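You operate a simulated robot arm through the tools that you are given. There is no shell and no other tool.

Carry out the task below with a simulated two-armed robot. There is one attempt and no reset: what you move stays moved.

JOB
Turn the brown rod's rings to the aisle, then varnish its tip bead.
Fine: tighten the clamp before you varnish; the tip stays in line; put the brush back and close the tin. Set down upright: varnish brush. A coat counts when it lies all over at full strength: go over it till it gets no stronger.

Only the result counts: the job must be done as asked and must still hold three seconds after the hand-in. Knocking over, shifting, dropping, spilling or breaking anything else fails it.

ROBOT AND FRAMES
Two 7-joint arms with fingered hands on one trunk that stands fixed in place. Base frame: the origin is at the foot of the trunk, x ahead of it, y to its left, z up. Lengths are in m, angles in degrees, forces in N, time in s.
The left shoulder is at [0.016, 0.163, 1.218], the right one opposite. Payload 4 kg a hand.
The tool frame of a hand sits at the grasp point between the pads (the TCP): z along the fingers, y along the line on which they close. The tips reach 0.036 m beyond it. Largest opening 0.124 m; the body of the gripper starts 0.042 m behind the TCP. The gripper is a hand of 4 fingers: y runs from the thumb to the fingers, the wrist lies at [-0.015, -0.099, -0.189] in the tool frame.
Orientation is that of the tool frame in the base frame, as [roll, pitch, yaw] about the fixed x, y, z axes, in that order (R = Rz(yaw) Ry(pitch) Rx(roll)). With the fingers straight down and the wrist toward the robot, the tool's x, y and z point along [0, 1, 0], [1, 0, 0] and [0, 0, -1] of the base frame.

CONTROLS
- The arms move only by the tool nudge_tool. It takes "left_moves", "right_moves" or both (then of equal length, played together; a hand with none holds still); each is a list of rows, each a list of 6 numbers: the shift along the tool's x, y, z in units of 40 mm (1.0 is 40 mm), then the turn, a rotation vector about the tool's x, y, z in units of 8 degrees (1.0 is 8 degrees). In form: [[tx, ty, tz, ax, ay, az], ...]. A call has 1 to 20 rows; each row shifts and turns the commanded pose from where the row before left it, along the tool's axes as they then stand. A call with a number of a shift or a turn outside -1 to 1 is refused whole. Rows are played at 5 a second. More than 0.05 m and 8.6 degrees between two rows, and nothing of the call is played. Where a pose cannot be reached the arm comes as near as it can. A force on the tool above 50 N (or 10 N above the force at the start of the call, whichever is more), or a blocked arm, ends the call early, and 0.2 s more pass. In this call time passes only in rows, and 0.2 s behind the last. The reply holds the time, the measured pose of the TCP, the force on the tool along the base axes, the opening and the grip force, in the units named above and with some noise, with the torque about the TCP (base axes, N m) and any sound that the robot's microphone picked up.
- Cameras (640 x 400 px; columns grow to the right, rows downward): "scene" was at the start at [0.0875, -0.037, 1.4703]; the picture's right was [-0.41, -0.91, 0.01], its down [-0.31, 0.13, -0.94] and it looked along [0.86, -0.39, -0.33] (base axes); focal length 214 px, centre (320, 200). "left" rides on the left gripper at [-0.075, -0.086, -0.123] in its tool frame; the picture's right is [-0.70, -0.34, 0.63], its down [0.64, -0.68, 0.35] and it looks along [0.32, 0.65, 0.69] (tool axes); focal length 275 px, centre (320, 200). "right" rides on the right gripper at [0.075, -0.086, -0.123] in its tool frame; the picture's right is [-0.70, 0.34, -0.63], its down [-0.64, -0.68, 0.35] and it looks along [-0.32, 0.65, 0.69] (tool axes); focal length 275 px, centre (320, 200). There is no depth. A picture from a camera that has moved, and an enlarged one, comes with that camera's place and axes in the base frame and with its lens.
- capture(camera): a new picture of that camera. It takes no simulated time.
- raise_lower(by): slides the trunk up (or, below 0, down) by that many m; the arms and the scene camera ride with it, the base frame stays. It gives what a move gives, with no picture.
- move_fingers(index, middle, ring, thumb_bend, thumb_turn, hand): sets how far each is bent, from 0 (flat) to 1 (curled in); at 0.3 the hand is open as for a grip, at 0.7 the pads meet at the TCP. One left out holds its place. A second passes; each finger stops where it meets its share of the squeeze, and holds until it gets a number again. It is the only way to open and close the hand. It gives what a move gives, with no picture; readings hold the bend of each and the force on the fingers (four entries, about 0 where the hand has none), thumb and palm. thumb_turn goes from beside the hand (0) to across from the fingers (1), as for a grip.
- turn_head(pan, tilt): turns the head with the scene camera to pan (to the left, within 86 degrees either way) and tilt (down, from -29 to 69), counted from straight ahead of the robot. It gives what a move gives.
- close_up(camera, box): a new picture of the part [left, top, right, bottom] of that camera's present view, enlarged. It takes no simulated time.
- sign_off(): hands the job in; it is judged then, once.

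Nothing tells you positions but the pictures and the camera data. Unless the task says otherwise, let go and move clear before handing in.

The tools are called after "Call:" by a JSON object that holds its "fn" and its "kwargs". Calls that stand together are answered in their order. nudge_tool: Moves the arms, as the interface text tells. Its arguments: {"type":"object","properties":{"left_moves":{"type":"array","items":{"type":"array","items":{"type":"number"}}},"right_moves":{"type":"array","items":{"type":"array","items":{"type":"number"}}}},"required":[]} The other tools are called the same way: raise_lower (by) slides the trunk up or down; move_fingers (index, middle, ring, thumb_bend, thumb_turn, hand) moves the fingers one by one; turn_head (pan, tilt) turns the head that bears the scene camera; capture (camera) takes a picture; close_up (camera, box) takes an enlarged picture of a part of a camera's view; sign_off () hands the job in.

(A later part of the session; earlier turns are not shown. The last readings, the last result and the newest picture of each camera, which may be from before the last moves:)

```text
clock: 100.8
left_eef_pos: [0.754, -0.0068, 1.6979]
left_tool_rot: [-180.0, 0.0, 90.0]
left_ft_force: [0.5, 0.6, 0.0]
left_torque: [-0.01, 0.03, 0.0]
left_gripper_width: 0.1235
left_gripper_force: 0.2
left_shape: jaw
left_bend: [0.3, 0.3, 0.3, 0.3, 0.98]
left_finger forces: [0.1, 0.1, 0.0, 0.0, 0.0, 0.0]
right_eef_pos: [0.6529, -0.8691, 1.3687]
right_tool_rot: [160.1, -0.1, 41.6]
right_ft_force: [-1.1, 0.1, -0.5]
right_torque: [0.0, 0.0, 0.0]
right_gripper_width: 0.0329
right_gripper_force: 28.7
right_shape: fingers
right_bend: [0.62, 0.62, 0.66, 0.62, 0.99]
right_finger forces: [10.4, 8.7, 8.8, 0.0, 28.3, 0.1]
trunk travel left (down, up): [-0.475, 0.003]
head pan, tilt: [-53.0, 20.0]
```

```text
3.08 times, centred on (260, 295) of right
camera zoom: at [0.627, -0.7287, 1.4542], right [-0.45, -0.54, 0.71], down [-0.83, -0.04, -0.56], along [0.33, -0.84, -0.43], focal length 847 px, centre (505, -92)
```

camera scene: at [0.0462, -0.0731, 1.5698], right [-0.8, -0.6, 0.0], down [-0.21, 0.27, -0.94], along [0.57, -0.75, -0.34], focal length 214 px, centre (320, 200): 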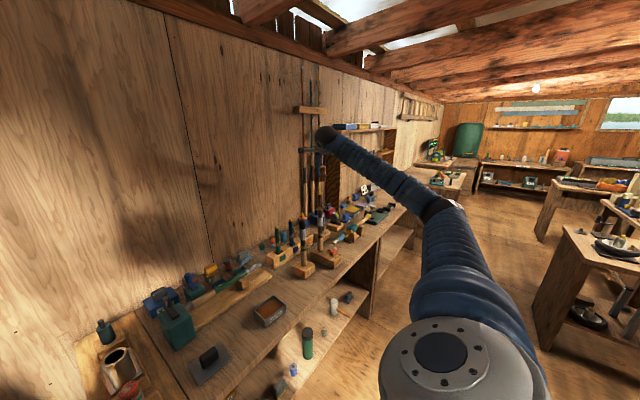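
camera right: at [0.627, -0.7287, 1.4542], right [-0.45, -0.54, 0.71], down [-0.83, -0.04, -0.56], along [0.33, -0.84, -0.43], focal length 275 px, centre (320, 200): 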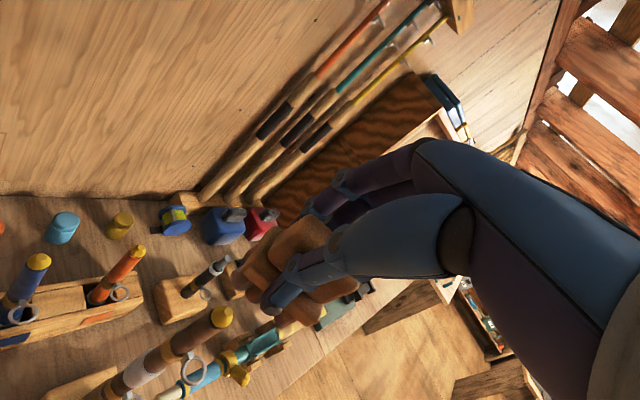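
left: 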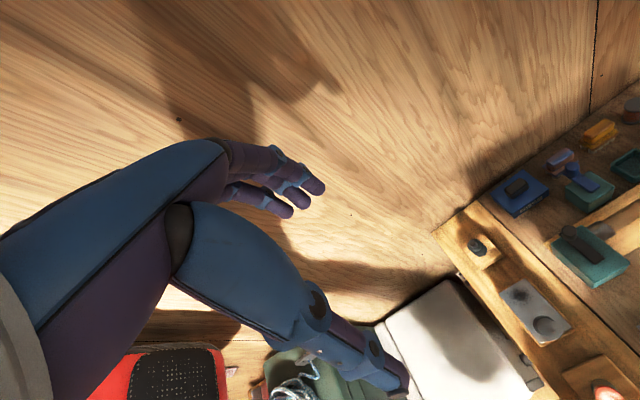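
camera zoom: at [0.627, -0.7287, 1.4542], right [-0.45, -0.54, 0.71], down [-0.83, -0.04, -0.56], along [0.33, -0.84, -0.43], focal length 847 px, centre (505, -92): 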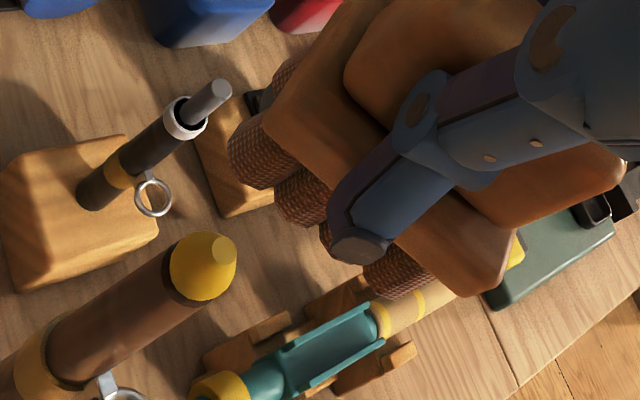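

The brush hangs directly over the bead. Lowering 4 cm, then I'll approach contact in small steps.

Call:
{"fn": "nudge_tool", "kwargs": {"right_moves": [[0, -0.171, 0.47, 0, 0, 0], [0, -0.171, 0.47, 0, 0, 0]]}}

Call:
{"fn": "close_up", "kwargs": {"camera": "scene", "box": [295, 170, 345, 210]}}

Call:
{"fn": "close_up", "kwargs": {"camera": "right", "box": [180, 230, 340, 360]}}

```text
clock: 101.4
left_eef_pos: [0.7541, -0.0073, 1.698]
left_tool_rot: [-179.9, 0.1, 90.1]
left_ft_force: [0.0, 0.1, -0.5]
left_torque: [0.02, 0.0, 0.02]
left_gripper_width: 0.1235
left_gripper_force: 0.0
left_shape: jaw
left_bend: [0.3, 0.3, 0.3, 0.3, 0.98]
left_finger forces: [0.0, 0.1, 0.0, 0.1, 0.1, 0.1]
right_eef_pos: [0.651, -0.87, 1.3284]
right_tool_rot: [160.1, 0.0, 41.6]
right_ft_force: [0.6, 0.8, -0.8]
right_torque: [0.02, 0.02, 0.0]
right_gripper_width: 0.0332
right_gripper_force: 28.3
right_shape: fingers
right_bend: [0.62, 0.62, 0.66, 0.62, 0.99]
right_finger forces: [10.3, 8.7, 8.9, 0.0, 28.4, 0.0]
trunk travel left (down, up): [-0.475, 0.003]
head pan, tilt: [-53.0, 20.0]
```

```text
10.00 times, centred on (320, 190) of scene
camera zoom: at [0.0462, -0.0735, 1.5699], right [-0.8, -0.6, 0.0], down [-0.21, 0.27, -0.94], along [0.57, -0.75, -0.34], focal length 2145 px, centre (320, 300)
```

zoom: 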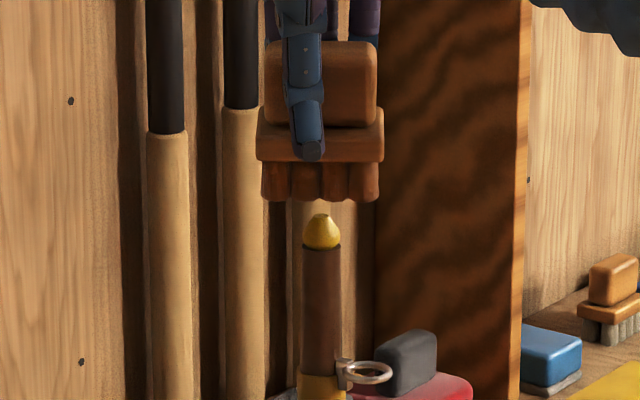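

```text
3.08 times, centred on (260, 295) of right
camera zoom: at [0.6265, -0.7292, 1.4136], right [-0.45, -0.54, 0.71], down [-0.83, -0.04, -0.56], along [0.33, -0.84, -0.43], focal length 847 px, centre (505, -92)
```

zoom: 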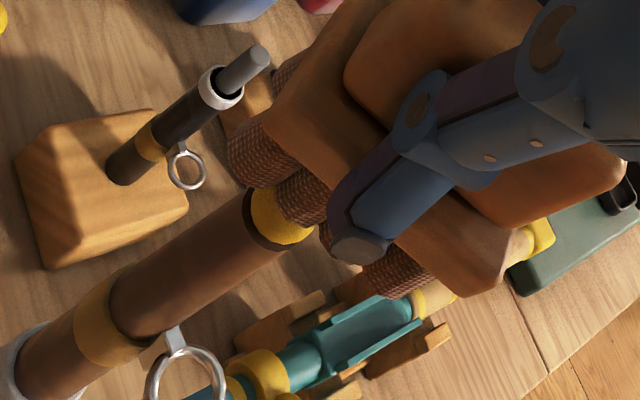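

About 7 mm above the bead. I'll shift slightly toward the robot to centre the tufts, then lower in 2–3 mm steps until contact.

Call:
{"fn": "nudge_tool", "kwargs": {"right_moves": [[0, -0.12, 0, 0, 0, 0], [0, -0.0257, 0.0705, 0, 0, 0]]}}

Call:
{"fn": "nudge_tool", "kwargs": {"right_moves": [[0, -0.0171, 0.047, 0, 0, 0]]}}

Call:
{"fn": "close_up", "kwargs": {"camera": "scene", "box": [305, 180, 335, 205]}}

```text
clock: 102.0
left_eef_pos: [0.7541, -0.0054, 1.6973]
left_tool_rot: [-179.9, 0.1, 90.0]
left_ft_force: [0.0, 0.4, -0.4]
left_torque: [-0.02, 0.03, -0.01]
left_gripper_width: 0.1233
left_gripper_force: 0.0
left_shape: jaw
left_bend: [0.3, 0.3, 0.3, 0.3, 0.98]
left_finger forces: [0.0, 0.0, 0.0, 0.0, 0.0, 0.1]
right_eef_pos: [0.6484, -0.8657, 1.3224]
right_tool_rot: [160.1, -0.1, 41.5]
right_ft_force: [1.0, 0.5, -1.0]
right_torque: [0.02, 0.0, 0.0]
right_gripper_width: 0.033
right_gripper_force: 28.3
right_shape: fingers
right_bend: [0.62, 0.62, 0.66, 0.62, 0.99]
right_finger forces: [10.3, 8.8, 8.9, 0.1, 28.2, 0.0]
trunk travel left (down, up): [-0.475, 0.003]
head pan, tilt: [-53.0, 20.0]
```

```text
clock: 102.4
left_eef_pos: [0.7528, -0.0067, 1.6977]
left_tool_rot: [-180.0, 0.0, 90.1]
left_ft_force: [0.1, 0.3, 0.2]
left_torque: [-0.02, 0.02, -0.03]
left_gripper_width: 0.124
left_gripper_force: 0.0
left_shape: jaw
left_bend: [0.3, 0.3, 0.3, 0.3, 0.98]
left_finger forces: [0.1, 0.0, 0.0, 0.1, 0.0, 0.0]
right_eef_pos: [0.6487, -0.8672, 1.3225]
right_tool_rot: [160.0, -0.1, 41.6]
right_ft_force: [0.4, -0.2, -0.3]
right_torque: [-0.01, 0.02, -0.01]
right_gripper_width: 0.0331
right_gripper_force: 28.1
right_shape: fingers
right_bend: [0.62, 0.62, 0.66, 0.62, 0.99]
right_finger forces: [10.4, 8.6, 8.9, 0.1, 28.2, 0.0]
trunk travel left (down, up): [-0.475, 0.003]
head pan, tilt: [-53.0, 20.0]
```

```text
16.00 times, centred on (320, 192) of scene
camera zoom: at [0.0461, -0.0734, 1.5699], right [-0.8, -0.6, 0.0], down [-0.21, 0.27, -0.94], along [0.57, -0.75, -0.34], focal length 3432 px, centre (320, 320)
```

zoom: 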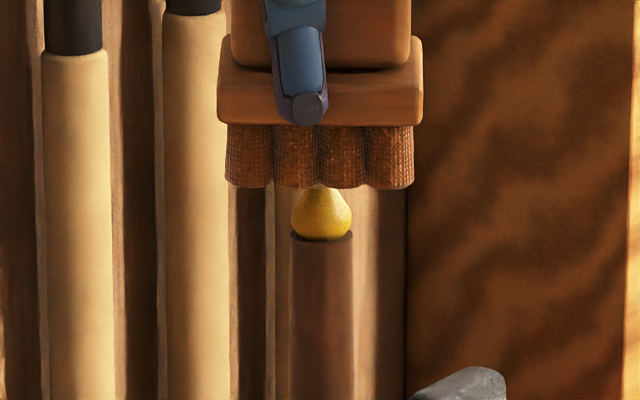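

Nearly touching. One more 2 mm step.

Call:
{"fn": "nudge_tool", "kwargs": {"right_moves": [[0, -0.0171, 0.047, 0, 0, 0]]}}

Call:
{"fn": "close_up", "kwargs": {"camera": "scene", "box": [305, 180, 335, 205]}}

Call:
{"fn": "close_up", "kwargs": {"camera": "right", "box": [200, 250, 320, 350]}}

```text
clock: 102.8
left_eef_pos: [0.7541, -0.0068, 1.698]
left_tool_rot: [180.0, 0.0, 90.0]
left_ft_force: [-0.1, 0.8, -1.2]
left_torque: [-0.01, -0.02, 0.03]
left_gripper_width: 0.124
left_gripper_force: 0.1
left_shape: jaw
left_bend: [0.3, 0.3, 0.3, 0.3, 0.98]
left_finger forces: [0.0, 0.1, 0.1, 0.1, 0.0, 0.1]
right_eef_pos: [0.6487, -0.8669, 1.3204]
right_tool_rot: [160.1, -0.1, 41.6]
right_ft_force: [0.6, -0.1, -0.9]
right_torque: [0.03, 0.02, 0.02]
right_gripper_width: 0.0328
right_gripper_force: 27.7
right_shape: fingers
right_bend: [0.62, 0.62, 0.66, 0.62, 0.99]
right_finger forces: [10.2, 8.6, 9.0, 0.0, 28.2, 0.1]
trunk travel left (down, up): [-0.475, 0.003]
head pan, tilt: [-53.0, 20.0]
```

```text
16.00 times, centred on (320, 192) of scene
camera zoom: at [0.0461, -0.0734, 1.5699], right [-0.8, -0.6, 0.0], down [-0.21, 0.27, -0.94], along [0.57, -0.75, -0.34], focal length 3432 px, centre (320, 320)
```

zoom: 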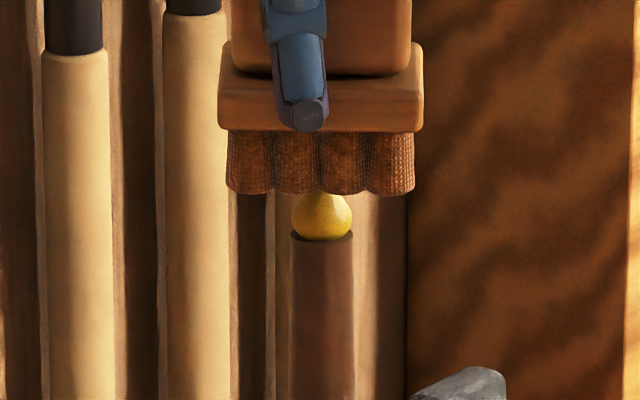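

```text
4.00 times, centred on (260, 300) of right
camera zoom: at [0.6236, -0.7262, 1.4049], right [-0.45, -0.54, 0.71], down [-0.83, -0.04, -0.56], along [0.33, -0.84, -0.43], focal length 1101 px, centre (560, -200)
```

zoom: 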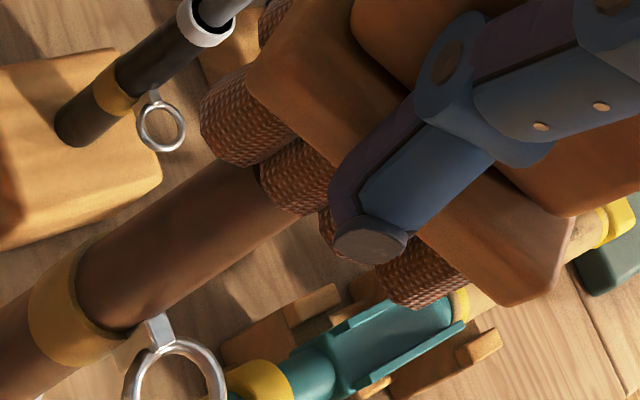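

The bead has entered between the tuft rows with no force yet; lowering a little more.

Call:
{"fn": "nudge_tool", "kwargs": {"right_moves": [[0, -0.0171, 0.047, 0, 0, 0]]}}

Call:
{"fn": "nudge_tool", "kwargs": {"right_moves": [[0, -0.0171, 0.047, 0, 0, 0]]}}

Call:
{"fn": "close_up", "kwargs": {"camera": "scene", "box": [305, 180, 335, 205]}}

```text
clock: 103.2
left_eef_pos: [0.7546, -0.0063, 1.6972]
left_tool_rot: [180.0, 0.1, 90.0]
left_ft_force: [-0.3, 0.4, 1.1]
left_torque: [0.0, 0.0, 0.0]
left_gripper_width: 0.1234
left_gripper_force: 0.1
left_shape: jaw
left_bend: [0.3, 0.3, 0.3, 0.3, 0.98]
left_finger forces: [0.0, 0.0, 0.1, 0.1, 0.1, 0.0]
right_eef_pos: [0.6482, -0.8661, 1.3186]
right_tool_rot: [160.1, 0.0, 41.6]
right_ft_force: [-0.4, 0.2, -0.7]
right_torque: [0.0, 0.01, -0.03]
right_gripper_width: 0.0332
right_gripper_force: 28.2
right_shape: fingers
right_bend: [0.62, 0.62, 0.66, 0.62, 0.99]
right_finger forces: [10.3, 8.8, 9.0, 0.0, 28.2, 0.0]
trunk travel left (down, up): [-0.475, 0.003]
head pan, tilt: [-53.0, 20.0]
```

```text
clock: 103.6
left_eef_pos: [0.7538, -0.0064, 1.6982]
left_tool_rot: [-179.9, 0.0, 90.0]
left_ft_force: [-0.2, 0.5, -0.8]
left_torque: [-0.01, -0.01, -0.04]
left_gripper_width: 0.1236
left_gripper_force: 0.0
left_shape: jaw
left_bend: [0.3, 0.3, 0.3, 0.3, 0.98]
left_finger forces: [0.0, 0.1, 0.0, 0.0, 0.1, 0.0]
right_eef_pos: [0.6495, -0.8675, 1.3164]
right_tool_rot: [160.2, -0.1, 41.6]
right_ft_force: [-0.3, -0.2, -1.0]
right_torque: [-0.01, 0.0, 0.01]
right_gripper_width: 0.0329
right_gripper_force: 27.8
right_shape: fingers
right_bend: [0.62, 0.62, 0.66, 0.62, 0.99]
right_finger forces: [10.4, 8.7, 8.7, 0.0, 28.2, 0.0]
trunk travel left (down, up): [-0.475, 0.003]
head pan, tilt: [-53.0, 20.0]
```

```text
16.00 times, centred on (320, 192) of scene
camera zoom: at [0.0463, -0.0734, 1.5699], right [-0.8, -0.6, 0.0], down [-0.21, 0.27, -0.94], along [0.57, -0.75, -0.34], focal length 3432 px, centre (320, 320)
```

zoom: 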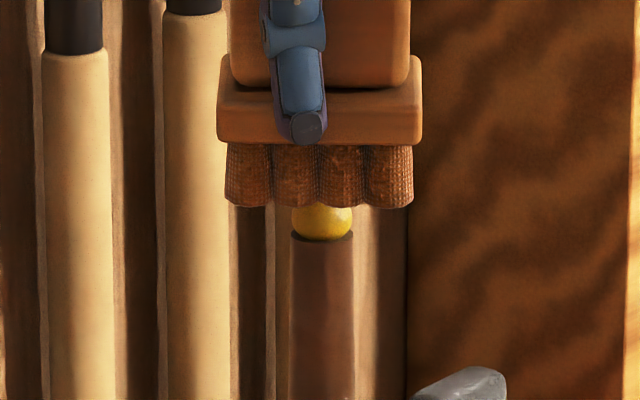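

No contact yet; I'll check from the right camera where the bead sits relative to the tufts.

Call:
{"fn": "close_up", "kwargs": {"camera": "right", "box": [220, 230, 320, 330]}}

Call:
{"fn": "close_up", "kwargs": {"camera": "scene", "box": [290, 150, 350, 210]}}

```text
4.00 times, centred on (270, 280) of right
camera zoom: at [0.6242, -0.726, 1.4008], right [-0.45, -0.54, 0.71], down [-0.83, -0.04, -0.56], along [0.33, -0.84, -0.43], focal length 1101 px, centre (520, -120)
```

zoom: 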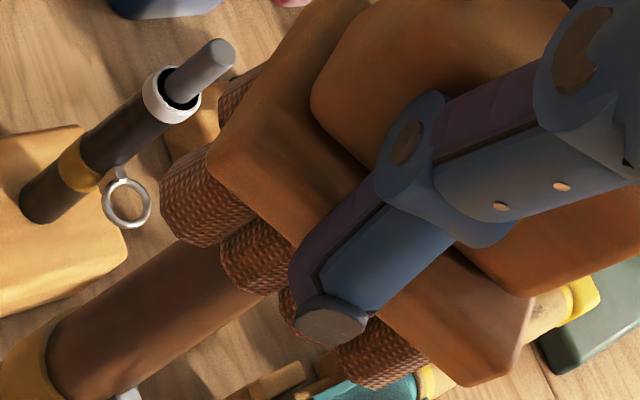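

```text
6.67 times, centred on (320, 180) of scene
camera zoom: at [0.0463, -0.0734, 1.5699], right [-0.8, -0.6, 0.0], down [-0.21, 0.27, -0.94], along [0.57, -0.75, -0.34], focal length 1430 px, centre (320, 333)
```

zoom: 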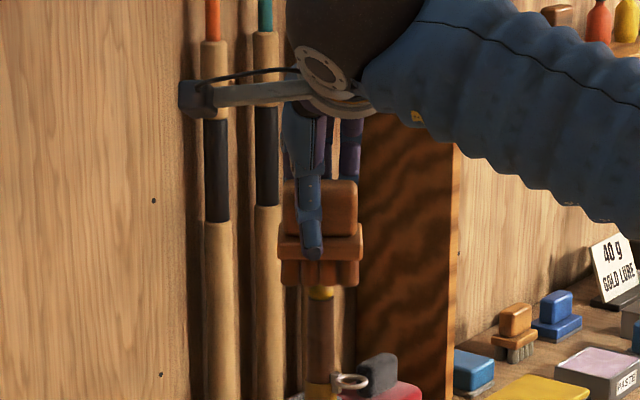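

The bead top seems to be about 6 mm inside the bristle zone between the rows. I'll go 3 mm deeper and make a few small strokes, then lift and look at the bead.

Call:
{"fn": "nudge_tool", "kwargs": {"right_moves": [[0, -0.0257, 0.0705, 0, 0, 0]]}}

Call:
{"fn": "nudge_tool", "kwargs": {"right_moves": [[0.15, 0, 0, 0, 0, 0], [-0.15, 0, 0, 0, 0, 0], [-0.15, 0, 0, 0, 0, 0], [0.15, 0, 0, 0, 0, 0]]}}

Call:
{"fn": "close_up", "kwargs": {"camera": "scene", "box": [305, 180, 335, 205]}}

```text
clock: 104.0
left_eef_pos: [0.7533, -0.0075, 1.6984]
left_tool_rot: [180.0, 0.0, 90.0]
left_ft_force: [0.0, 0.6, -0.4]
left_torque: [0.02, 0.03, 0.02]
left_gripper_width: 0.1238
left_gripper_force: 0.1
left_shape: jaw
left_bend: [0.3, 0.3, 0.3, 0.3, 0.98]
left_finger forces: [0.1, 0.1, 0.0, 0.0, 0.1, 0.0]
right_eef_pos: [0.6495, -0.8674, 1.3118]
right_tool_rot: [160.1, -0.1, 41.6]
right_ft_force: [0.6, 0.1, -1.1]
right_torque: [0.01, -0.01, 0.01]
right_gripper_width: 0.0328
right_gripper_force: 28.4
right_shape: fingers
right_bend: [0.62, 0.62, 0.66, 0.62, 0.99]
right_finger forces: [10.3, 8.7, 8.9, 0.0, 28.1, 0.0]
trunk travel left (down, up): [-0.475, 0.003]
head pan, tilt: [-53.0, 20.0]
```

```text
clock: 105.0
left_eef_pos: [0.7546, -0.0061, 1.6975]
left_tool_rot: [-179.9, 0.0, 90.0]
left_ft_force: [0.2, 1.0, 1.0]
left_torque: [0.01, -0.02, 0.02]
left_gripper_width: 0.1238
left_gripper_force: 0.0
left_shape: jaw
left_bend: [0.3, 0.3, 0.3, 0.3, 0.98]
left_finger forces: [0.1, 0.0, 0.0, 0.0, 0.0, 0.0]
right_eef_pos: [0.6495, -0.8665, 1.3121]
right_tool_rot: [160.2, 0.1, 41.6]
right_ft_force: [0.4, -1.1, -1.5]
right_torque: [0.04, -0.03, 0.01]
right_gripper_width: 0.0328
right_gripper_force: 28.1
right_shape: fingers
right_bend: [0.62, 0.62, 0.66, 0.62, 0.99]
right_finger forces: [10.3, 8.7, 8.9, 0.0, 28.3, 0.0]
trunk travel left (down, up): [-0.475, 0.003]
head pan, tilt: [-53.0, 20.0]
```

```text
16.00 times, centred on (320, 192) of scene
camera zoom: at [0.0474, -0.0733, 1.5698], right [-0.8, -0.6, 0.0], down [-0.21, 0.27, -0.94], along [0.57, -0.75, -0.34], focal length 3432 px, centre (320, 320)
```

zoom: 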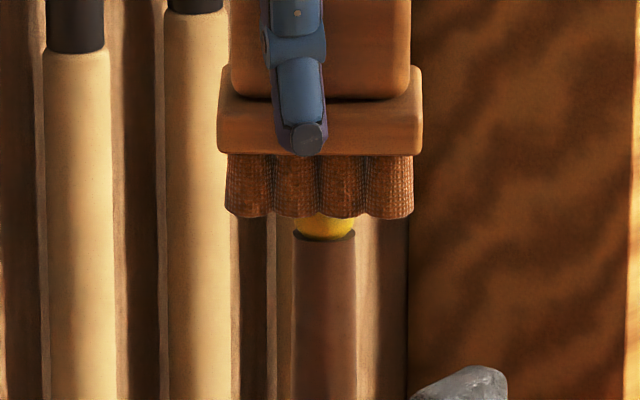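

I'll lift to see whether the bead has taken varnish.

Call:
{"fn": "nudge_tool", "kwargs": {"right_moves": [[0, 0.171, -0.47, 0, 0, 0], [0, 0.171, -0.47, 0, 0, 0]]}}

Call:
{"fn": "close_up", "kwargs": {"camera": "scene", "box": [305, 180, 335, 205]}}

Call:
{"fn": "close_up", "kwargs": {"camera": "right", "box": [200, 250, 300, 350]}}

```text
clock: 105.6
left_eef_pos: [0.7552, -0.0063, 1.6984]
left_tool_rot: [180.0, 0.0, 90.0]
left_ft_force: [-0.1, 0.0, 0.2]
left_torque: [0.01, 0.04, 0.02]
left_gripper_width: 0.1238
left_gripper_force: 0.0
left_shape: jaw
left_bend: [0.3, 0.3, 0.3, 0.3, 0.98]
left_finger forces: [0.1, 0.1, 0.1, 0.0, 0.1, 0.0]
right_eef_pos: [0.6479, -0.8665, 1.3521]
right_tool_rot: [160.1, 0.1, 41.5]
right_ft_force: [0.1, 0.4, 0.6]
right_torque: [0.01, 0.02, 0.02]
right_gripper_width: 0.0332
right_gripper_force: 27.5
right_shape: fingers
right_bend: [0.62, 0.62, 0.66, 0.62, 0.99]
right_finger forces: [10.1, 8.7, 8.9, 0.0, 28.2, 0.0]
trunk travel left (down, up): [-0.475, 0.003]
head pan, tilt: [-53.0, 20.0]
```

```text
16.00 times, centred on (320, 192) of scene
camera zoom: at [0.0469, -0.0731, 1.5699], right [-0.8, -0.6, 0.0], down [-0.21, 0.27, -0.94], along [0.57, -0.75, -0.34], focal length 3432 px, centre (320, 320)
```

zoom: 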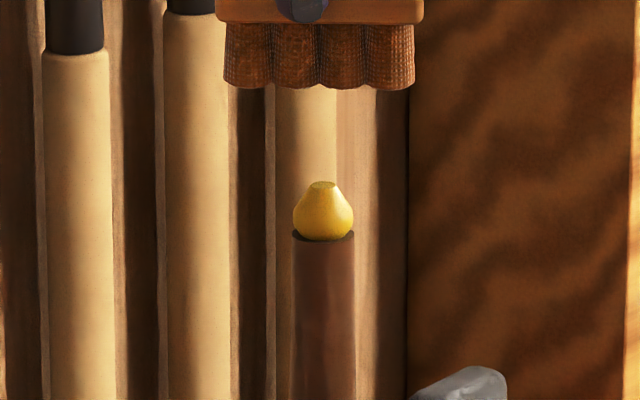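

```text
4.00 times, centred on (250, 300) of right
camera zoom: at [0.6242, -0.7253, 1.4383], right [-0.45, -0.54, 0.71], down [-0.83, -0.04, -0.56], along [0.33, -0.84, -0.43], focal length 1101 px, centre (600, -200)
```

zoom: 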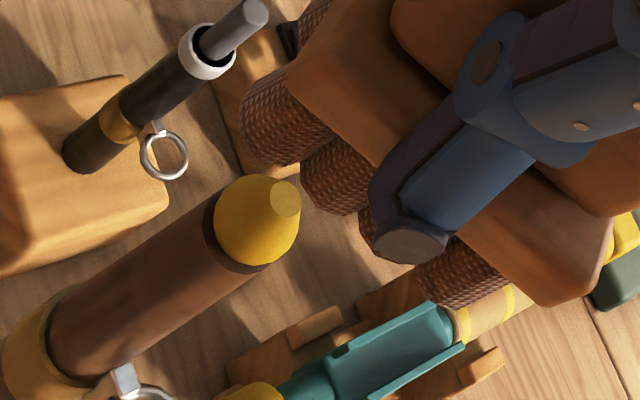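

I'll zoom tighter on the bead to judge whether any coat is on it.

Call:
{"fn": "close_up", "kwargs": {"camera": "right", "box": [248, 288, 280, 320]}}

Call:
{"fn": "close_up", "kwargs": {"camera": "scene", "box": [315, 189, 327, 199]}}

```text
12.50 times, centred on (264, 304) of right
camera zoom: at [0.6242, -0.7253, 1.4383], right [-0.45, -0.54, 0.71], down [-0.83, -0.04, -0.56], along [0.33, -0.84, -0.43], focal length 3441 px, centre (1020, -1100)
```

zoom: 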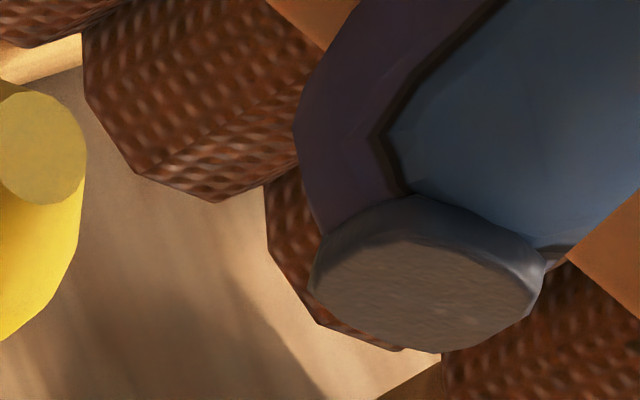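

```text
16.00 times, centred on (321, 194) of scene
camera zoom: at [0.0469, -0.0731, 1.5699], right [-0.8, -0.6, 0.0], down [-0.21, 0.27, -0.94], along [0.57, -0.75, -0.34], focal length 3432 px, centre (304, 296)
```

zoom: 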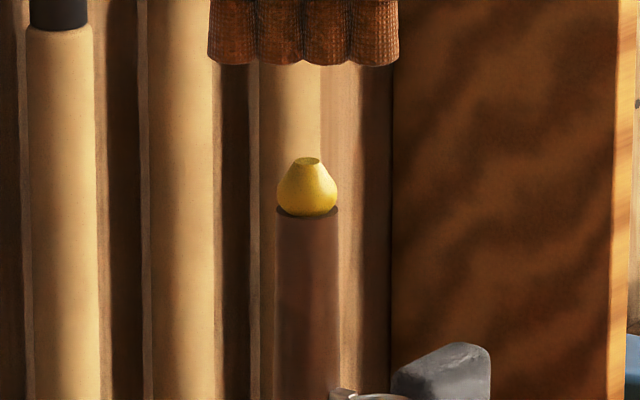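

I'll compare the bead with the untouched beads on the other rods to judge its colour.

Call:
{"fn": "close_up", "kwargs": {"camera": "scene", "box": [260, 180, 340, 240]}}

Call:
{"fn": "close_up", "kwargs": {"camera": "right", "box": [0, 220, 300, 400]}}

```text
6.67 times, centred on (300, 210) of scene
camera zoom: at [0.0469, -0.0731, 1.5699], right [-0.8, -0.6, 0.0], down [-0.21, 0.27, -0.94], along [0.57, -0.75, -0.34], focal length 1430 px, centre (453, 133)
```

zoom: 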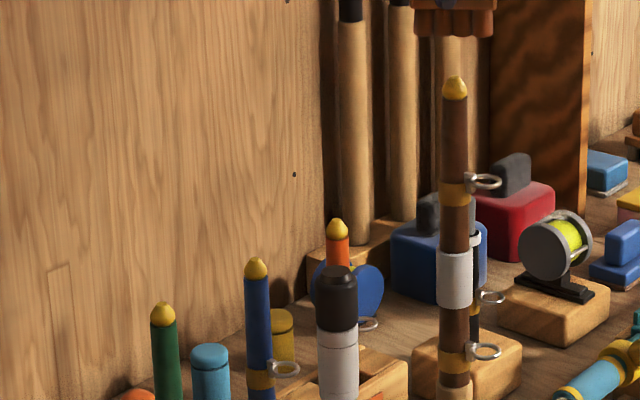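

```text
2.13 times, centred on (150, 310) of right
camera zoom: at [0.6242, -0.7253, 1.4383], right [-0.45, -0.54, 0.71], down [-0.83, -0.04, -0.56], along [0.33, -0.84, -0.43], focal length 587 px, centre (683, -35)
```

zoom: 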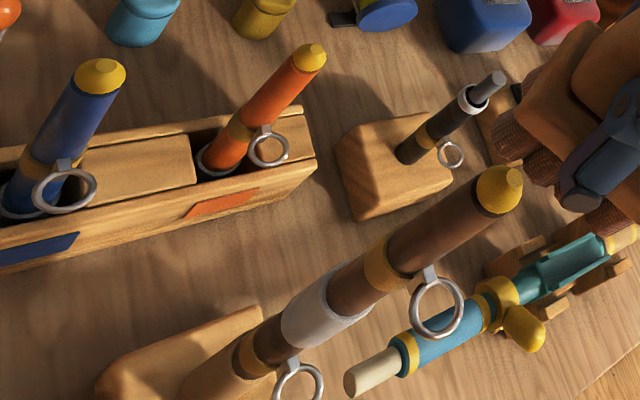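

The bead shows no clear coat yet; it probably sat in the gap between the two tuft rows. I'll shift outward 9 mm so the near row lands directly on the bead and approach until I feel contact.

Call:
{"fn": "nudge_tool", "kwargs": {"right_moves": [[0, 0.225, 0, 0, 0, 0], [0, -0.12, 0.33, 0, 0, 0], [0, -0.077, 0.21, 0, 0, 0]]}}

Call:
{"fn": "close_up", "kwargs": {"camera": "scene", "box": [305, 180, 335, 205]}}

Call:
{"fn": "close_up", "kwargs": {"camera": "right", "box": [200, 240, 300, 340]}}

```text
clock: 106.4
left_eef_pos: [0.7537, -0.0077, 1.6977]
left_tool_rot: [180.0, 0.0, 90.1]
left_ft_force: [-0.2, -0.5, -0.1]
left_torque: [-0.02, 0.0, -0.01]
left_gripper_width: 0.1236
left_gripper_force: 0.1
left_shape: jaw
left_bend: [0.3, 0.3, 0.3, 0.3, 0.98]
left_finger forces: [0.1, 0.0, 0.0, 0.0, 0.0, 0.0]
right_eef_pos: [0.6535, -0.8735, 1.334]
right_tool_rot: [160.1, -0.1, 41.7]
right_ft_force: [1.0, -0.1, -0.7]
right_torque: [0.04, 0.01, 0.01]
right_gripper_width: 0.0334
right_gripper_force: 27.7
right_shape: fingers
right_bend: [0.62, 0.62, 0.66, 0.62, 0.99]
right_finger forces: [10.2, 8.6, 8.9, 0.0, 28.1, 0.1]
trunk travel left (down, up): [-0.475, 0.003]
head pan, tilt: [-53.0, 20.0]
```

```text
16.00 times, centred on (320, 192) of scene
camera zoom: at [0.0459, -0.0734, 1.5699], right [-0.8, -0.6, 0.0], down [-0.21, 0.27, -0.94], along [0.57, -0.75, -0.34], focal length 3432 px, centre (320, 320)
```

zoom: 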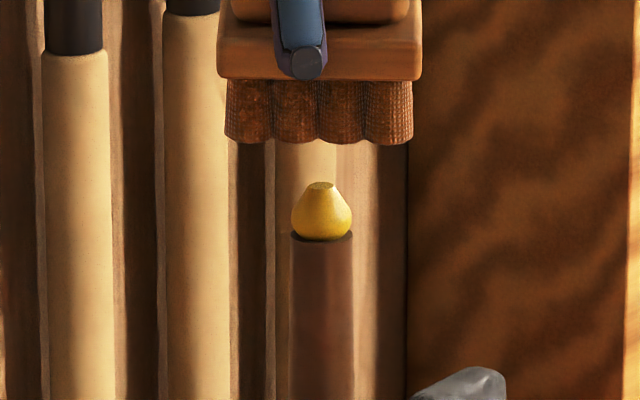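

```text
4.00 times, centred on (250, 290) of right
camera zoom: at [0.6282, -0.7319, 1.4189], right [-0.45, -0.54, 0.71], down [-0.83, -0.04, -0.56], along [0.33, -0.84, -0.43], focal length 1101 px, centre (600, -160)
```

zoom: 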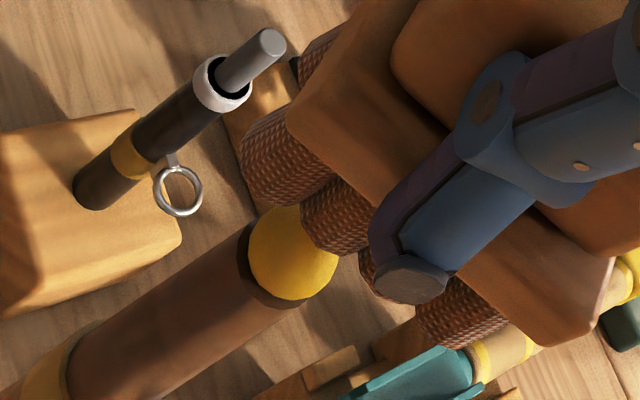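

About 12 mm of gap left. Lowering 10 mm, then small steps.

Call:
{"fn": "nudge_tool", "kwargs": {"right_moves": [[0, -0.0855, 0.235, 0, 0, 0]]}}

Call:
{"fn": "nudge_tool", "kwargs": {"right_moves": [[0, -0.0171, 0.047, 0, 0, 0]]}}

Call:
{"fn": "nudge_tool", "kwargs": {"right_moves": [[0, -0.0171, 0.047, 0, 0, 0]]}}

Call:
{"fn": "close_up", "kwargs": {"camera": "scene", "box": [305, 180, 335, 205]}}

```text
clock: 106.8
left_eef_pos: [0.7534, -0.0068, 1.6978]
left_tool_rot: [-179.9, 0.0, 90.0]
left_ft_force: [-0.5, 0.2, -0.6]
left_torque: [-0.03, -0.06, 0.0]
left_gripper_width: 0.1237
left_gripper_force: 0.2
left_shape: jaw
left_bend: [0.3, 0.3, 0.3, 0.3, 0.98]
left_finger forces: [0.0, 0.1, 0.0, 0.1, 0.1, 0.1]
right_eef_pos: [0.6523, -0.8732, 1.3239]
right_tool_rot: [160.1, 0.0, 41.6]
right_ft_force: [-0.2, -0.4, -0.5]
right_torque: [0.01, 0.02, -0.03]
right_gripper_width: 0.0333
right_gripper_force: 28.1
right_shape: fingers
right_bend: [0.62, 0.62, 0.66, 0.62, 0.99]
right_finger forces: [10.3, 8.8, 9.0, 0.0, 28.3, 0.0]
trunk travel left (down, up): [-0.475, 0.003]
head pan, tilt: [-53.0, 20.0]
```

```text
clock: 107.2
left_eef_pos: [0.7541, -0.006, 1.6967]
left_tool_rot: [180.0, 0.0, 90.0]
left_ft_force: [-0.6, -0.1, -0.6]
left_torque: [-0.01, 0.0, -0.02]
left_gripper_width: 0.1237
left_gripper_force: 0.0
left_shape: jaw
left_bend: [0.3, 0.3, 0.3, 0.3, 0.98]
left_finger forces: [0.0, 0.0, 0.0, 0.0, 0.0, 0.0]
right_eef_pos: [0.6532, -0.8728, 1.3212]
right_tool_rot: [160.1, -0.1, 41.6]
right_ft_force: [0.0, -0.4, -1.1]
right_torque: [0.03, 0.01, -0.01]
right_gripper_width: 0.0331
right_gripper_force: 27.9
right_shape: fingers
right_bend: [0.62, 0.62, 0.66, 0.62, 0.99]
right_finger forces: [10.2, 8.7, 8.9, 0.0, 28.1, 0.0]
trunk travel left (down, up): [-0.475, 0.003]
head pan, tilt: [-53.0, 20.0]
```

```text
clock: 107.6
left_eef_pos: [0.7536, -0.0055, 1.6977]
left_tool_rot: [180.0, 0.0, 90.0]
left_ft_force: [0.0, -0.5, -0.2]
left_torque: [-0.01, -0.01, 0.0]
left_gripper_width: 0.1236
left_gripper_force: 0.1
left_shape: jaw
left_bend: [0.3, 0.3, 0.3, 0.3, 0.98]
left_finger forces: [0.0, 0.0, 0.1, 0.0, 0.1, 0.0]
right_eef_pos: [0.6542, -0.8728, 1.318]
right_tool_rot: [160.1, 0.0, 41.6]
right_ft_force: [1.4, 0.8, -0.2]
right_torque: [0.0, 0.02, 0.01]
right_gripper_width: 0.033
right_gripper_force: 28.6
right_shape: fingers
right_bend: [0.62, 0.62, 0.66, 0.62, 0.99]
right_finger forces: [10.3, 8.7, 8.9, 0.0, 28.2, 0.0]
trunk travel left (down, up): [-0.475, 0.003]
head pan, tilt: [-53.0, 20.0]
```

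```text
16.00 times, centred on (320, 192) of scene
camera zoom: at [0.0464, -0.0733, 1.5699], right [-0.8, -0.6, 0.0], down [-0.21, 0.27, -0.94], along [0.57, -0.75, -0.34], focal length 3432 px, centre (320, 320)
```

zoom: 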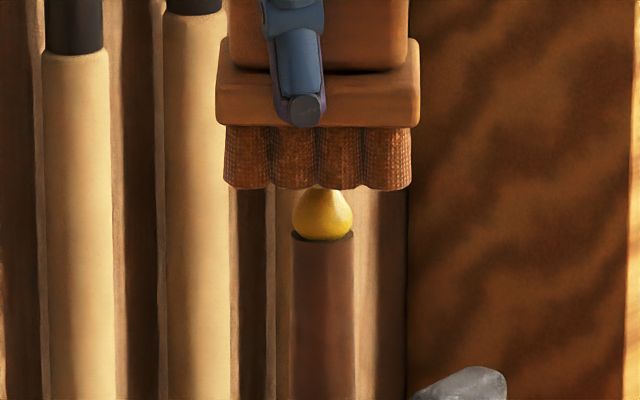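

Slight contact is building. Pressing a millimetre at a time.

Call:
{"fn": "nudge_tool", "kwargs": {"right_moves": [[0, -0.0086, 0.0235, 0, 0, 0]]}}

Call:
{"fn": "nudge_tool", "kwargs": {"right_moves": [[0, -0.0086, 0.0235, 0, 0, 0]]}}

Call:
{"fn": "nudge_tool", "kwargs": {"right_moves": [[0, -0.0086, 0.0235, 0, 0, 0]]}}

Call:
{"fn": "close_up", "kwargs": {"camera": "scene", "box": [305, 180, 335, 205]}}

Call:
{"fn": "close_up", "kwargs": {"camera": "right", "box": [200, 240, 300, 340]}}

```text
clock: 108.0
left_eef_pos: [0.7546, -0.0068, 1.698]
left_tool_rot: [180.0, 0.0, 90.0]
left_ft_force: [0.1, 0.0, -0.1]
left_torque: [0.0, -0.01, -0.02]
left_gripper_width: 0.1235
left_gripper_force: 0.0
left_shape: jaw
left_bend: [0.3, 0.3, 0.3, 0.3, 0.98]
left_finger forces: [0.0, 0.0, 0.0, 0.0, 0.1, 0.0]
right_eef_pos: [0.6536, -0.8722, 1.3171]
right_tool_rot: [160.1, -0.2, 41.6]
right_ft_force: [0.7, 0.5, 0.1]
right_torque: [0.01, 0.02, -0.03]
right_gripper_width: 0.0331
right_gripper_force: 27.9
right_shape: fingers
right_bend: [0.62, 0.62, 0.66, 0.62, 0.99]
right_finger forces: [10.1, 8.7, 8.9, 0.1, 28.1, 0.0]
trunk travel left (down, up): [-0.475, 0.003]
head pan, tilt: [-53.0, 20.0]
```

```text
clock: 108.4
left_eef_pos: [0.753, -0.0071, 1.698]
left_tool_rot: [-180.0, 0.1, 90.0]
left_ft_force: [-0.6, 0.1, 0.9]
left_torque: [0.0, 0.02, 0.0]
left_gripper_width: 0.1236
left_gripper_force: 0.0
left_shape: jaw
left_bend: [0.3, 0.3, 0.3, 0.3, 0.98]
left_finger forces: [0.0, 0.1, 0.1, 0.1, 0.0, 0.0]
right_eef_pos: [0.6548, -0.8721, 1.3166]
right_tool_rot: [160.1, -0.1, 41.7]
right_ft_force: [-0.1, -0.5, -0.4]
right_torque: [-0.03, -0.03, 0.0]
right_gripper_width: 0.033
right_gripper_force: 28.3
right_shape: fingers
right_bend: [0.62, 0.62, 0.66, 0.62, 0.99]
right_finger forces: [10.2, 8.7, 8.9, 0.1, 28.2, 0.1]
trunk travel left (down, up): [-0.475, 0.003]
head pan, tilt: [-53.0, 20.0]
```

```text
clock: 108.8
left_eef_pos: [0.7534, -0.0068, 1.6987]
left_tool_rot: [180.0, 0.0, 90.0]
left_ft_force: [0.8, -0.3, -0.5]
left_torque: [-0.03, -0.05, -0.03]
left_gripper_width: 0.1238
left_gripper_force: 0.2
left_shape: jaw
left_bend: [0.3, 0.3, 0.3, 0.3, 0.98]
left_finger forces: [0.0, 0.0, 0.1, 0.0, 0.0, 0.1]
right_eef_pos: [0.6544, -0.873, 1.3159]
right_tool_rot: [160.0, 0.0, 41.5]
right_ft_force: [-0.1, 0.4, -0.6]
right_torque: [-0.02, 0.0, -0.03]
right_gripper_width: 0.033
right_gripper_force: 27.8
right_shape: fingers
right_bend: [0.62, 0.62, 0.66, 0.62, 0.99]
right_finger forces: [10.2, 8.7, 8.9, 0.1, 28.2, 0.1]
trunk travel left (down, up): [-0.475, 0.003]
head pan, tilt: [-53.0, 20.0]
```

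```text
16.00 times, centred on (320, 192) of scene
camera zoom: at [0.0462, -0.0734, 1.5699], right [-0.8, -0.6, 0.0], down [-0.21, 0.27, -0.94], along [0.57, -0.75, -0.34], focal length 3432 px, centre (320, 320)
```

zoom: 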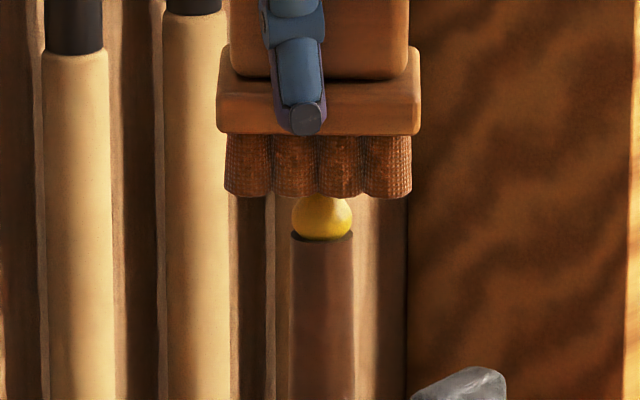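

```text
4.00 times, centred on (250, 290) of right
camera zoom: at [0.6287, -0.7317, 1.4016], right [-0.45, -0.54, 0.71], down [-0.83, -0.04, -0.56], along [0.33, -0.84, -0.43], focal length 1101 px, centre (600, -160)
```

zoom: 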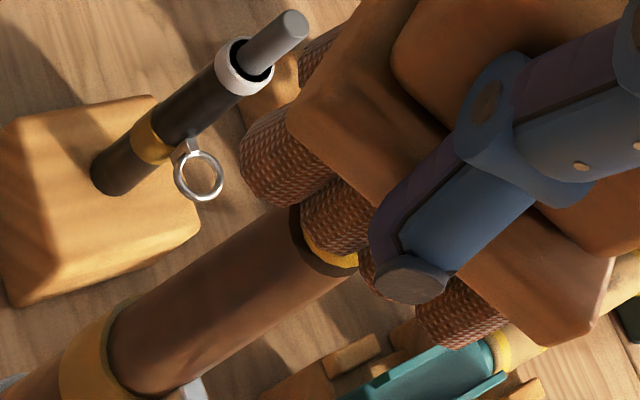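

Still no measurable force, so I'll continue down in 1.5 mm steps.

Call:
{"fn": "nudge_tool", "kwargs": {"right_moves": [[0, -0.013, 0.035, 0, 0, 0]]}}

Call:
{"fn": "nudge_tool", "kwargs": {"right_moves": [[0, -0.013, 0.035, 0, 0, 0]]}}

Call:
{"fn": "nudge_tool", "kwargs": {"right_moves": [[0, -0.013, 0.035, 0, 0, 0]]}}

Call:
{"fn": "close_up", "kwargs": {"camera": "scene", "box": [305, 180, 335, 205]}}

Call:
{"fn": "close_up", "kwargs": {"camera": "right", "box": [200, 230, 300, 330]}}

```text
clock: 109.2
left_eef_pos: [0.7527, -0.0065, 1.6982]
left_tool_rot: [180.0, 0.0, 89.9]
left_ft_force: [0.1, 0.7, 0.1]
left_torque: [0.02, 0.0, -0.01]
left_gripper_width: 0.1237
left_gripper_force: 0.0
left_shape: jaw
left_bend: [0.3, 0.3, 0.3, 0.3, 0.98]
left_finger forces: [0.1, 0.0, 0.0, 0.1, 0.1, 0.1]
right_eef_pos: [0.6528, -0.8735, 1.3145]
right_tool_rot: [160.1, -0.1, 41.6]
right_ft_force: [-0.1, 0.2, 0.0]
right_torque: [0.02, 0.02, 0.01]
right_gripper_width: 0.033
right_gripper_force: 27.8
right_shape: fingers
right_bend: [0.62, 0.62, 0.66, 0.62, 0.99]
right_finger forces: [10.1, 8.8, 8.9, 0.0, 28.2, 0.0]
trunk travel left (down, up): [-0.475, 0.003]
head pan, tilt: [-53.0, 20.0]
```

```text
clock: 109.6
left_eef_pos: [0.7557, -0.0071, 1.6989]
left_tool_rot: [-180.0, 0.0, 90.1]
left_ft_force: [0.3, 0.5, -0.4]
left_torque: [0.0, 0.0, 0.0]
left_gripper_width: 0.1236
left_gripper_force: 0.2
left_shape: jaw
left_bend: [0.3, 0.3, 0.3, 0.3, 0.98]
left_finger forces: [0.1, 0.1, 0.0, 0.0, 0.0, 0.0]
right_eef_pos: [0.6535, -0.873, 1.312]
right_tool_rot: [160.1, 0.0, 41.6]
right_ft_force: [-0.6, 0.2, -0.7]
right_torque: [-0.01, 0.04, 0.03]
right_gripper_width: 0.0331
right_gripper_force: 28.0
right_shape: fingers
right_bend: [0.62, 0.62, 0.66, 0.62, 0.99]
right_finger forces: [10.1, 8.7, 8.9, 0.0, 28.2, 0.0]
trunk travel left (down, up): [-0.475, 0.003]
head pan, tilt: [-53.0, 20.0]
```

```text
clock: 110.0
left_eef_pos: [0.7536, -0.0074, 1.6984]
left_tool_rot: [-180.0, 0.0, 90.0]
left_ft_force: [0.9, -0.7, 0.1]
left_torque: [0.03, 0.0, 0.03]
left_gripper_width: 0.1234
left_gripper_force: 0.0
left_shape: jaw
left_bend: [0.3, 0.3, 0.3, 0.3, 0.98]
left_finger forces: [0.0, 0.1, 0.0, 0.1, 0.1, 0.0]
right_eef_pos: [0.6529, -0.8728, 1.3111]
right_tool_rot: [160.0, -0.1, 41.6]
right_ft_force: [0.1, 0.9, 1.6]
right_torque: [0.01, -0.01, -0.03]
right_gripper_width: 0.0331
right_gripper_force: 28.4
right_shape: fingers
right_bend: [0.62, 0.62, 0.66, 0.62, 0.99]
right_finger forces: [10.3, 9.0, 8.9, 0.1, 28.3, 0.0]
trunk travel left (down, up): [-0.475, 0.003]
head pan, tilt: [-53.0, 20.0]
```

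```text
16.00 times, centred on (320, 192) of scene
camera zoom: at [0.0461, -0.0731, 1.5699], right [-0.8, -0.6, 0.0], down [-0.21, 0.27, -0.94], along [0.57, -0.75, -0.34], focal length 3432 px, centre (320, 320)
```

zoom: 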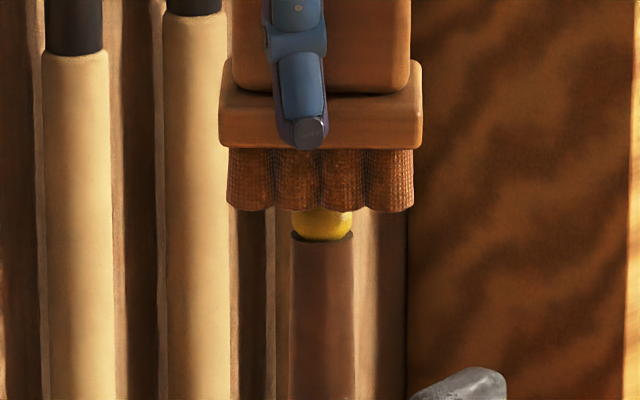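

```text
4.00 times, centred on (250, 280) of right
camera zoom: at [0.6284, -0.7321, 1.3972], right [-0.45, -0.54, 0.71], down [-0.83, -0.04, -0.56], along [0.33, -0.84, -0.43], focal length 1101 px, centre (600, -120)
```

zoom: 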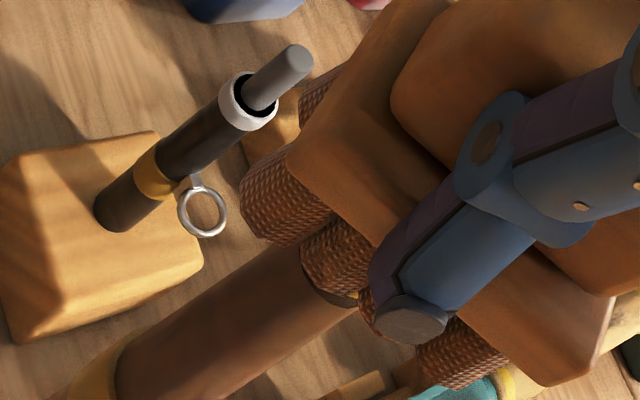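

Contact felt (about 2.5 N). Now gentle strokes along the tuft row, then a look.

Call:
{"fn": "nudge_tool", "kwargs": {"right_moves": [[0.15, 0, 0, 0, 0, 0], [-0.15, 0, 0, 0, 0, 0], [-0.15, 0, 0, 0, 0, 0], [0.15, 0, 0, 0, 0, 0], [0.15, 0, 0, 0, 0, 0], [-0.15, 0, 0, 0, 0, 0], [-0.15, 0, 0, 0, 0, 0], [0.15, 0, 0, 0, 0, 0]]}}

Call:
{"fn": "nudge_tool", "kwargs": {"right_moves": [[0, 0.085, -0.235, 0, 0, 0], [0, 0.085, -0.235, 0, 0, 0]]}}

Call:
{"fn": "close_up", "kwargs": {"camera": "scene", "box": [305, 180, 335, 205]}}

Call:
{"fn": "close_up", "kwargs": {"camera": "right", "box": [200, 230, 300, 330]}}

```text
clock: 111.8
left_eef_pos: [0.7526, -0.0062, 1.698]
left_tool_rot: [-179.9, -0.1, 90.0]
left_ft_force: [-0.3, 1.0, 0.1]
left_torque: [0.0, 0.01, -0.03]
left_gripper_width: 0.1235
left_gripper_force: 0.0
left_shape: jaw
left_bend: [0.3, 0.3, 0.3, 0.3, 0.98]
left_finger forces: [0.1, 0.0, 0.1, 0.0, 0.0, 0.0]
right_eef_pos: [0.6539, -0.8742, 1.3118]
right_tool_rot: [160.0, -0.1, 41.5]
right_ft_force: [-1.8, -1.1, 3.0]
right_torque: [-0.1, 0.07, 0.0]
right_gripper_width: 0.0313
right_gripper_force: 28.9
right_shape: fingers
right_bend: [0.63, 0.62, 0.66, 0.62, 0.99]
right_finger forces: [10.9, 10.6, 8.7, 0.0, 28.4, 0.0]
trunk travel left (down, up): [-0.475, 0.003]
head pan, tilt: [-53.0, 20.0]
```

```text
clock: 112.4
left_eef_pos: [0.7539, -0.0064, 1.6974]
left_tool_rot: [180.0, 0.0, 90.0]
left_ft_force: [-0.1, -0.6, 0.0]
left_torque: [0.0, 0.02, -0.05]
left_gripper_width: 0.1239
left_gripper_force: 0.0
left_shape: jaw
left_bend: [0.3, 0.3, 0.3, 0.3, 0.98]
left_finger forces: [0.0, 0.1, 0.0, 0.0, 0.1, 0.1]
right_eef_pos: [0.6541, -0.8721, 1.3311]
right_tool_rot: [160.1, -0.1, 41.6]
right_ft_force: [0.2, -0.1, -1.0]
right_torque: [-0.01, 0.01, 0.01]
right_gripper_width: 0.0313
right_gripper_force: 28.3
right_shape: fingers
right_bend: [0.63, 0.62, 0.66, 0.62, 0.99]
right_finger forces: [11.5, 9.6, 8.6, 0.1, 27.7, 0.0]
trunk travel left (down, up): [-0.475, 0.003]
head pan, tilt: [-53.0, 20.0]
```

```text
16.00 times, centred on (320, 192) of scene
camera zoom: at [0.0462, -0.0731, 1.5699], right [-0.8, -0.6, 0.0], down [-0.21, 0.27, -0.94], along [0.57, -0.75, -0.34], focal length 3432 px, centre (320, 320)
```

zoom: 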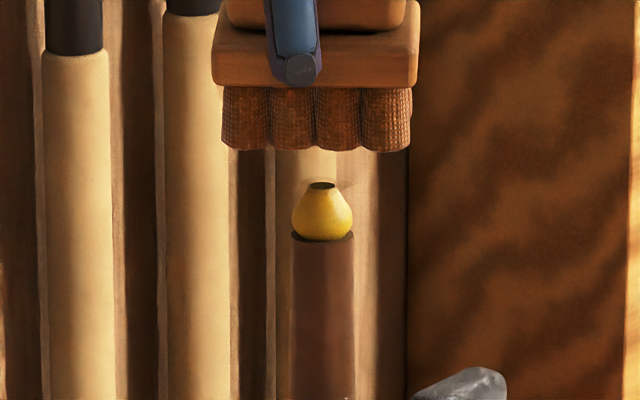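

```text
4.00 times, centred on (250, 280) of right
camera zoom: at [0.6295, -0.7315, 1.4168], right [-0.45, -0.54, 0.71], down [-0.83, -0.04, -0.56], along [0.33, -0.84, -0.43], focal length 1101 px, centre (600, -120)
```

zoom: 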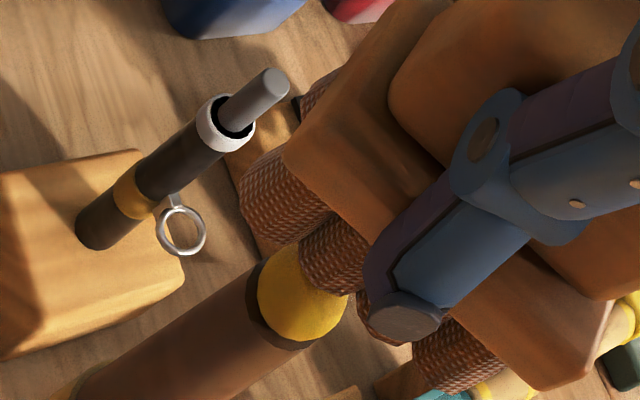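

The top flat of the bead has turned dark brown, so the coat goes on where the tufts touch. Now the sides: first the far (wall) side, using the inner face of the near tuft row. I'll move past the bead and lower beside it.

Call:
{"fn": "nudge_tool", "kwargs": {"right_moves": [[0.465, 0.5, 0, 0, 0, 0], [0, 0, 0.3, 0, 0, 0], [0, 0, 0.3, 0, 0, 0]]}}

Call:
{"fn": "close_up", "kwargs": {"camera": "scene", "box": [305, 175, 335, 205]}}

Call:
{"fn": "close_up", "kwargs": {"camera": "right", "box": [200, 230, 320, 350]}}

```text
clock: 113.2
left_eef_pos: [0.7545, -0.0063, 1.698]
left_tool_rot: [-179.9, 0.0, 90.1]
left_ft_force: [0.1, -1.1, -0.4]
left_torque: [0.03, -0.03, 0.03]
left_gripper_width: 0.1236
left_gripper_force: 0.0
left_shape: jaw
left_bend: [0.3, 0.3, 0.3, 0.3, 0.98]
left_finger forces: [0.0, 0.0, 0.0, 0.0, 0.0, 0.0]
right_eef_pos: [0.6847, -0.8798, 1.3146]
right_tool_rot: [160.1, 0.0, 41.7]
right_ft_force: [0.3, 0.4, -0.5]
right_torque: [-0.01, 0.03, 0.0]
right_gripper_width: 0.031
right_gripper_force: 28.3
right_shape: fingers
right_bend: [0.63, 0.62, 0.66, 0.62, 0.99]
right_finger forces: [11.5, 9.3, 8.4, 0.1, 27.6, 0.0]
trunk travel left (down, up): [-0.475, 0.003]
head pan, tilt: [-53.0, 20.0]
```

```text
13.33 times, centred on (320, 190) of scene
camera zoom: at [0.046, -0.0735, 1.5699], right [-0.8, -0.6, 0.0], down [-0.21, 0.27, -0.94], along [0.57, -0.75, -0.34], focal length 2860 px, centre (320, 333)
```

zoom: 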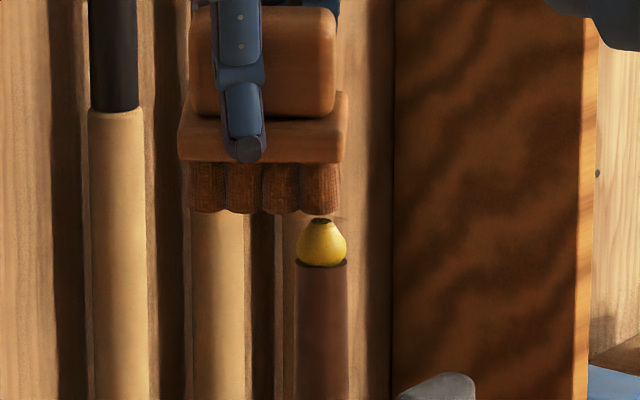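

```text
3.33 times, centred on (260, 290) of right
camera zoom: at [0.6604, -0.7393, 1.4005], right [-0.45, -0.54, 0.71], down [-0.83, -0.04, -0.56], along [0.33, -0.84, -0.43], focal length 918 px, centre (520, -100)
```

zoom: 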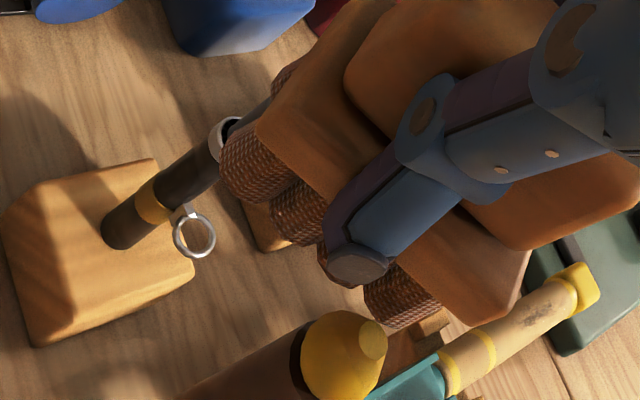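

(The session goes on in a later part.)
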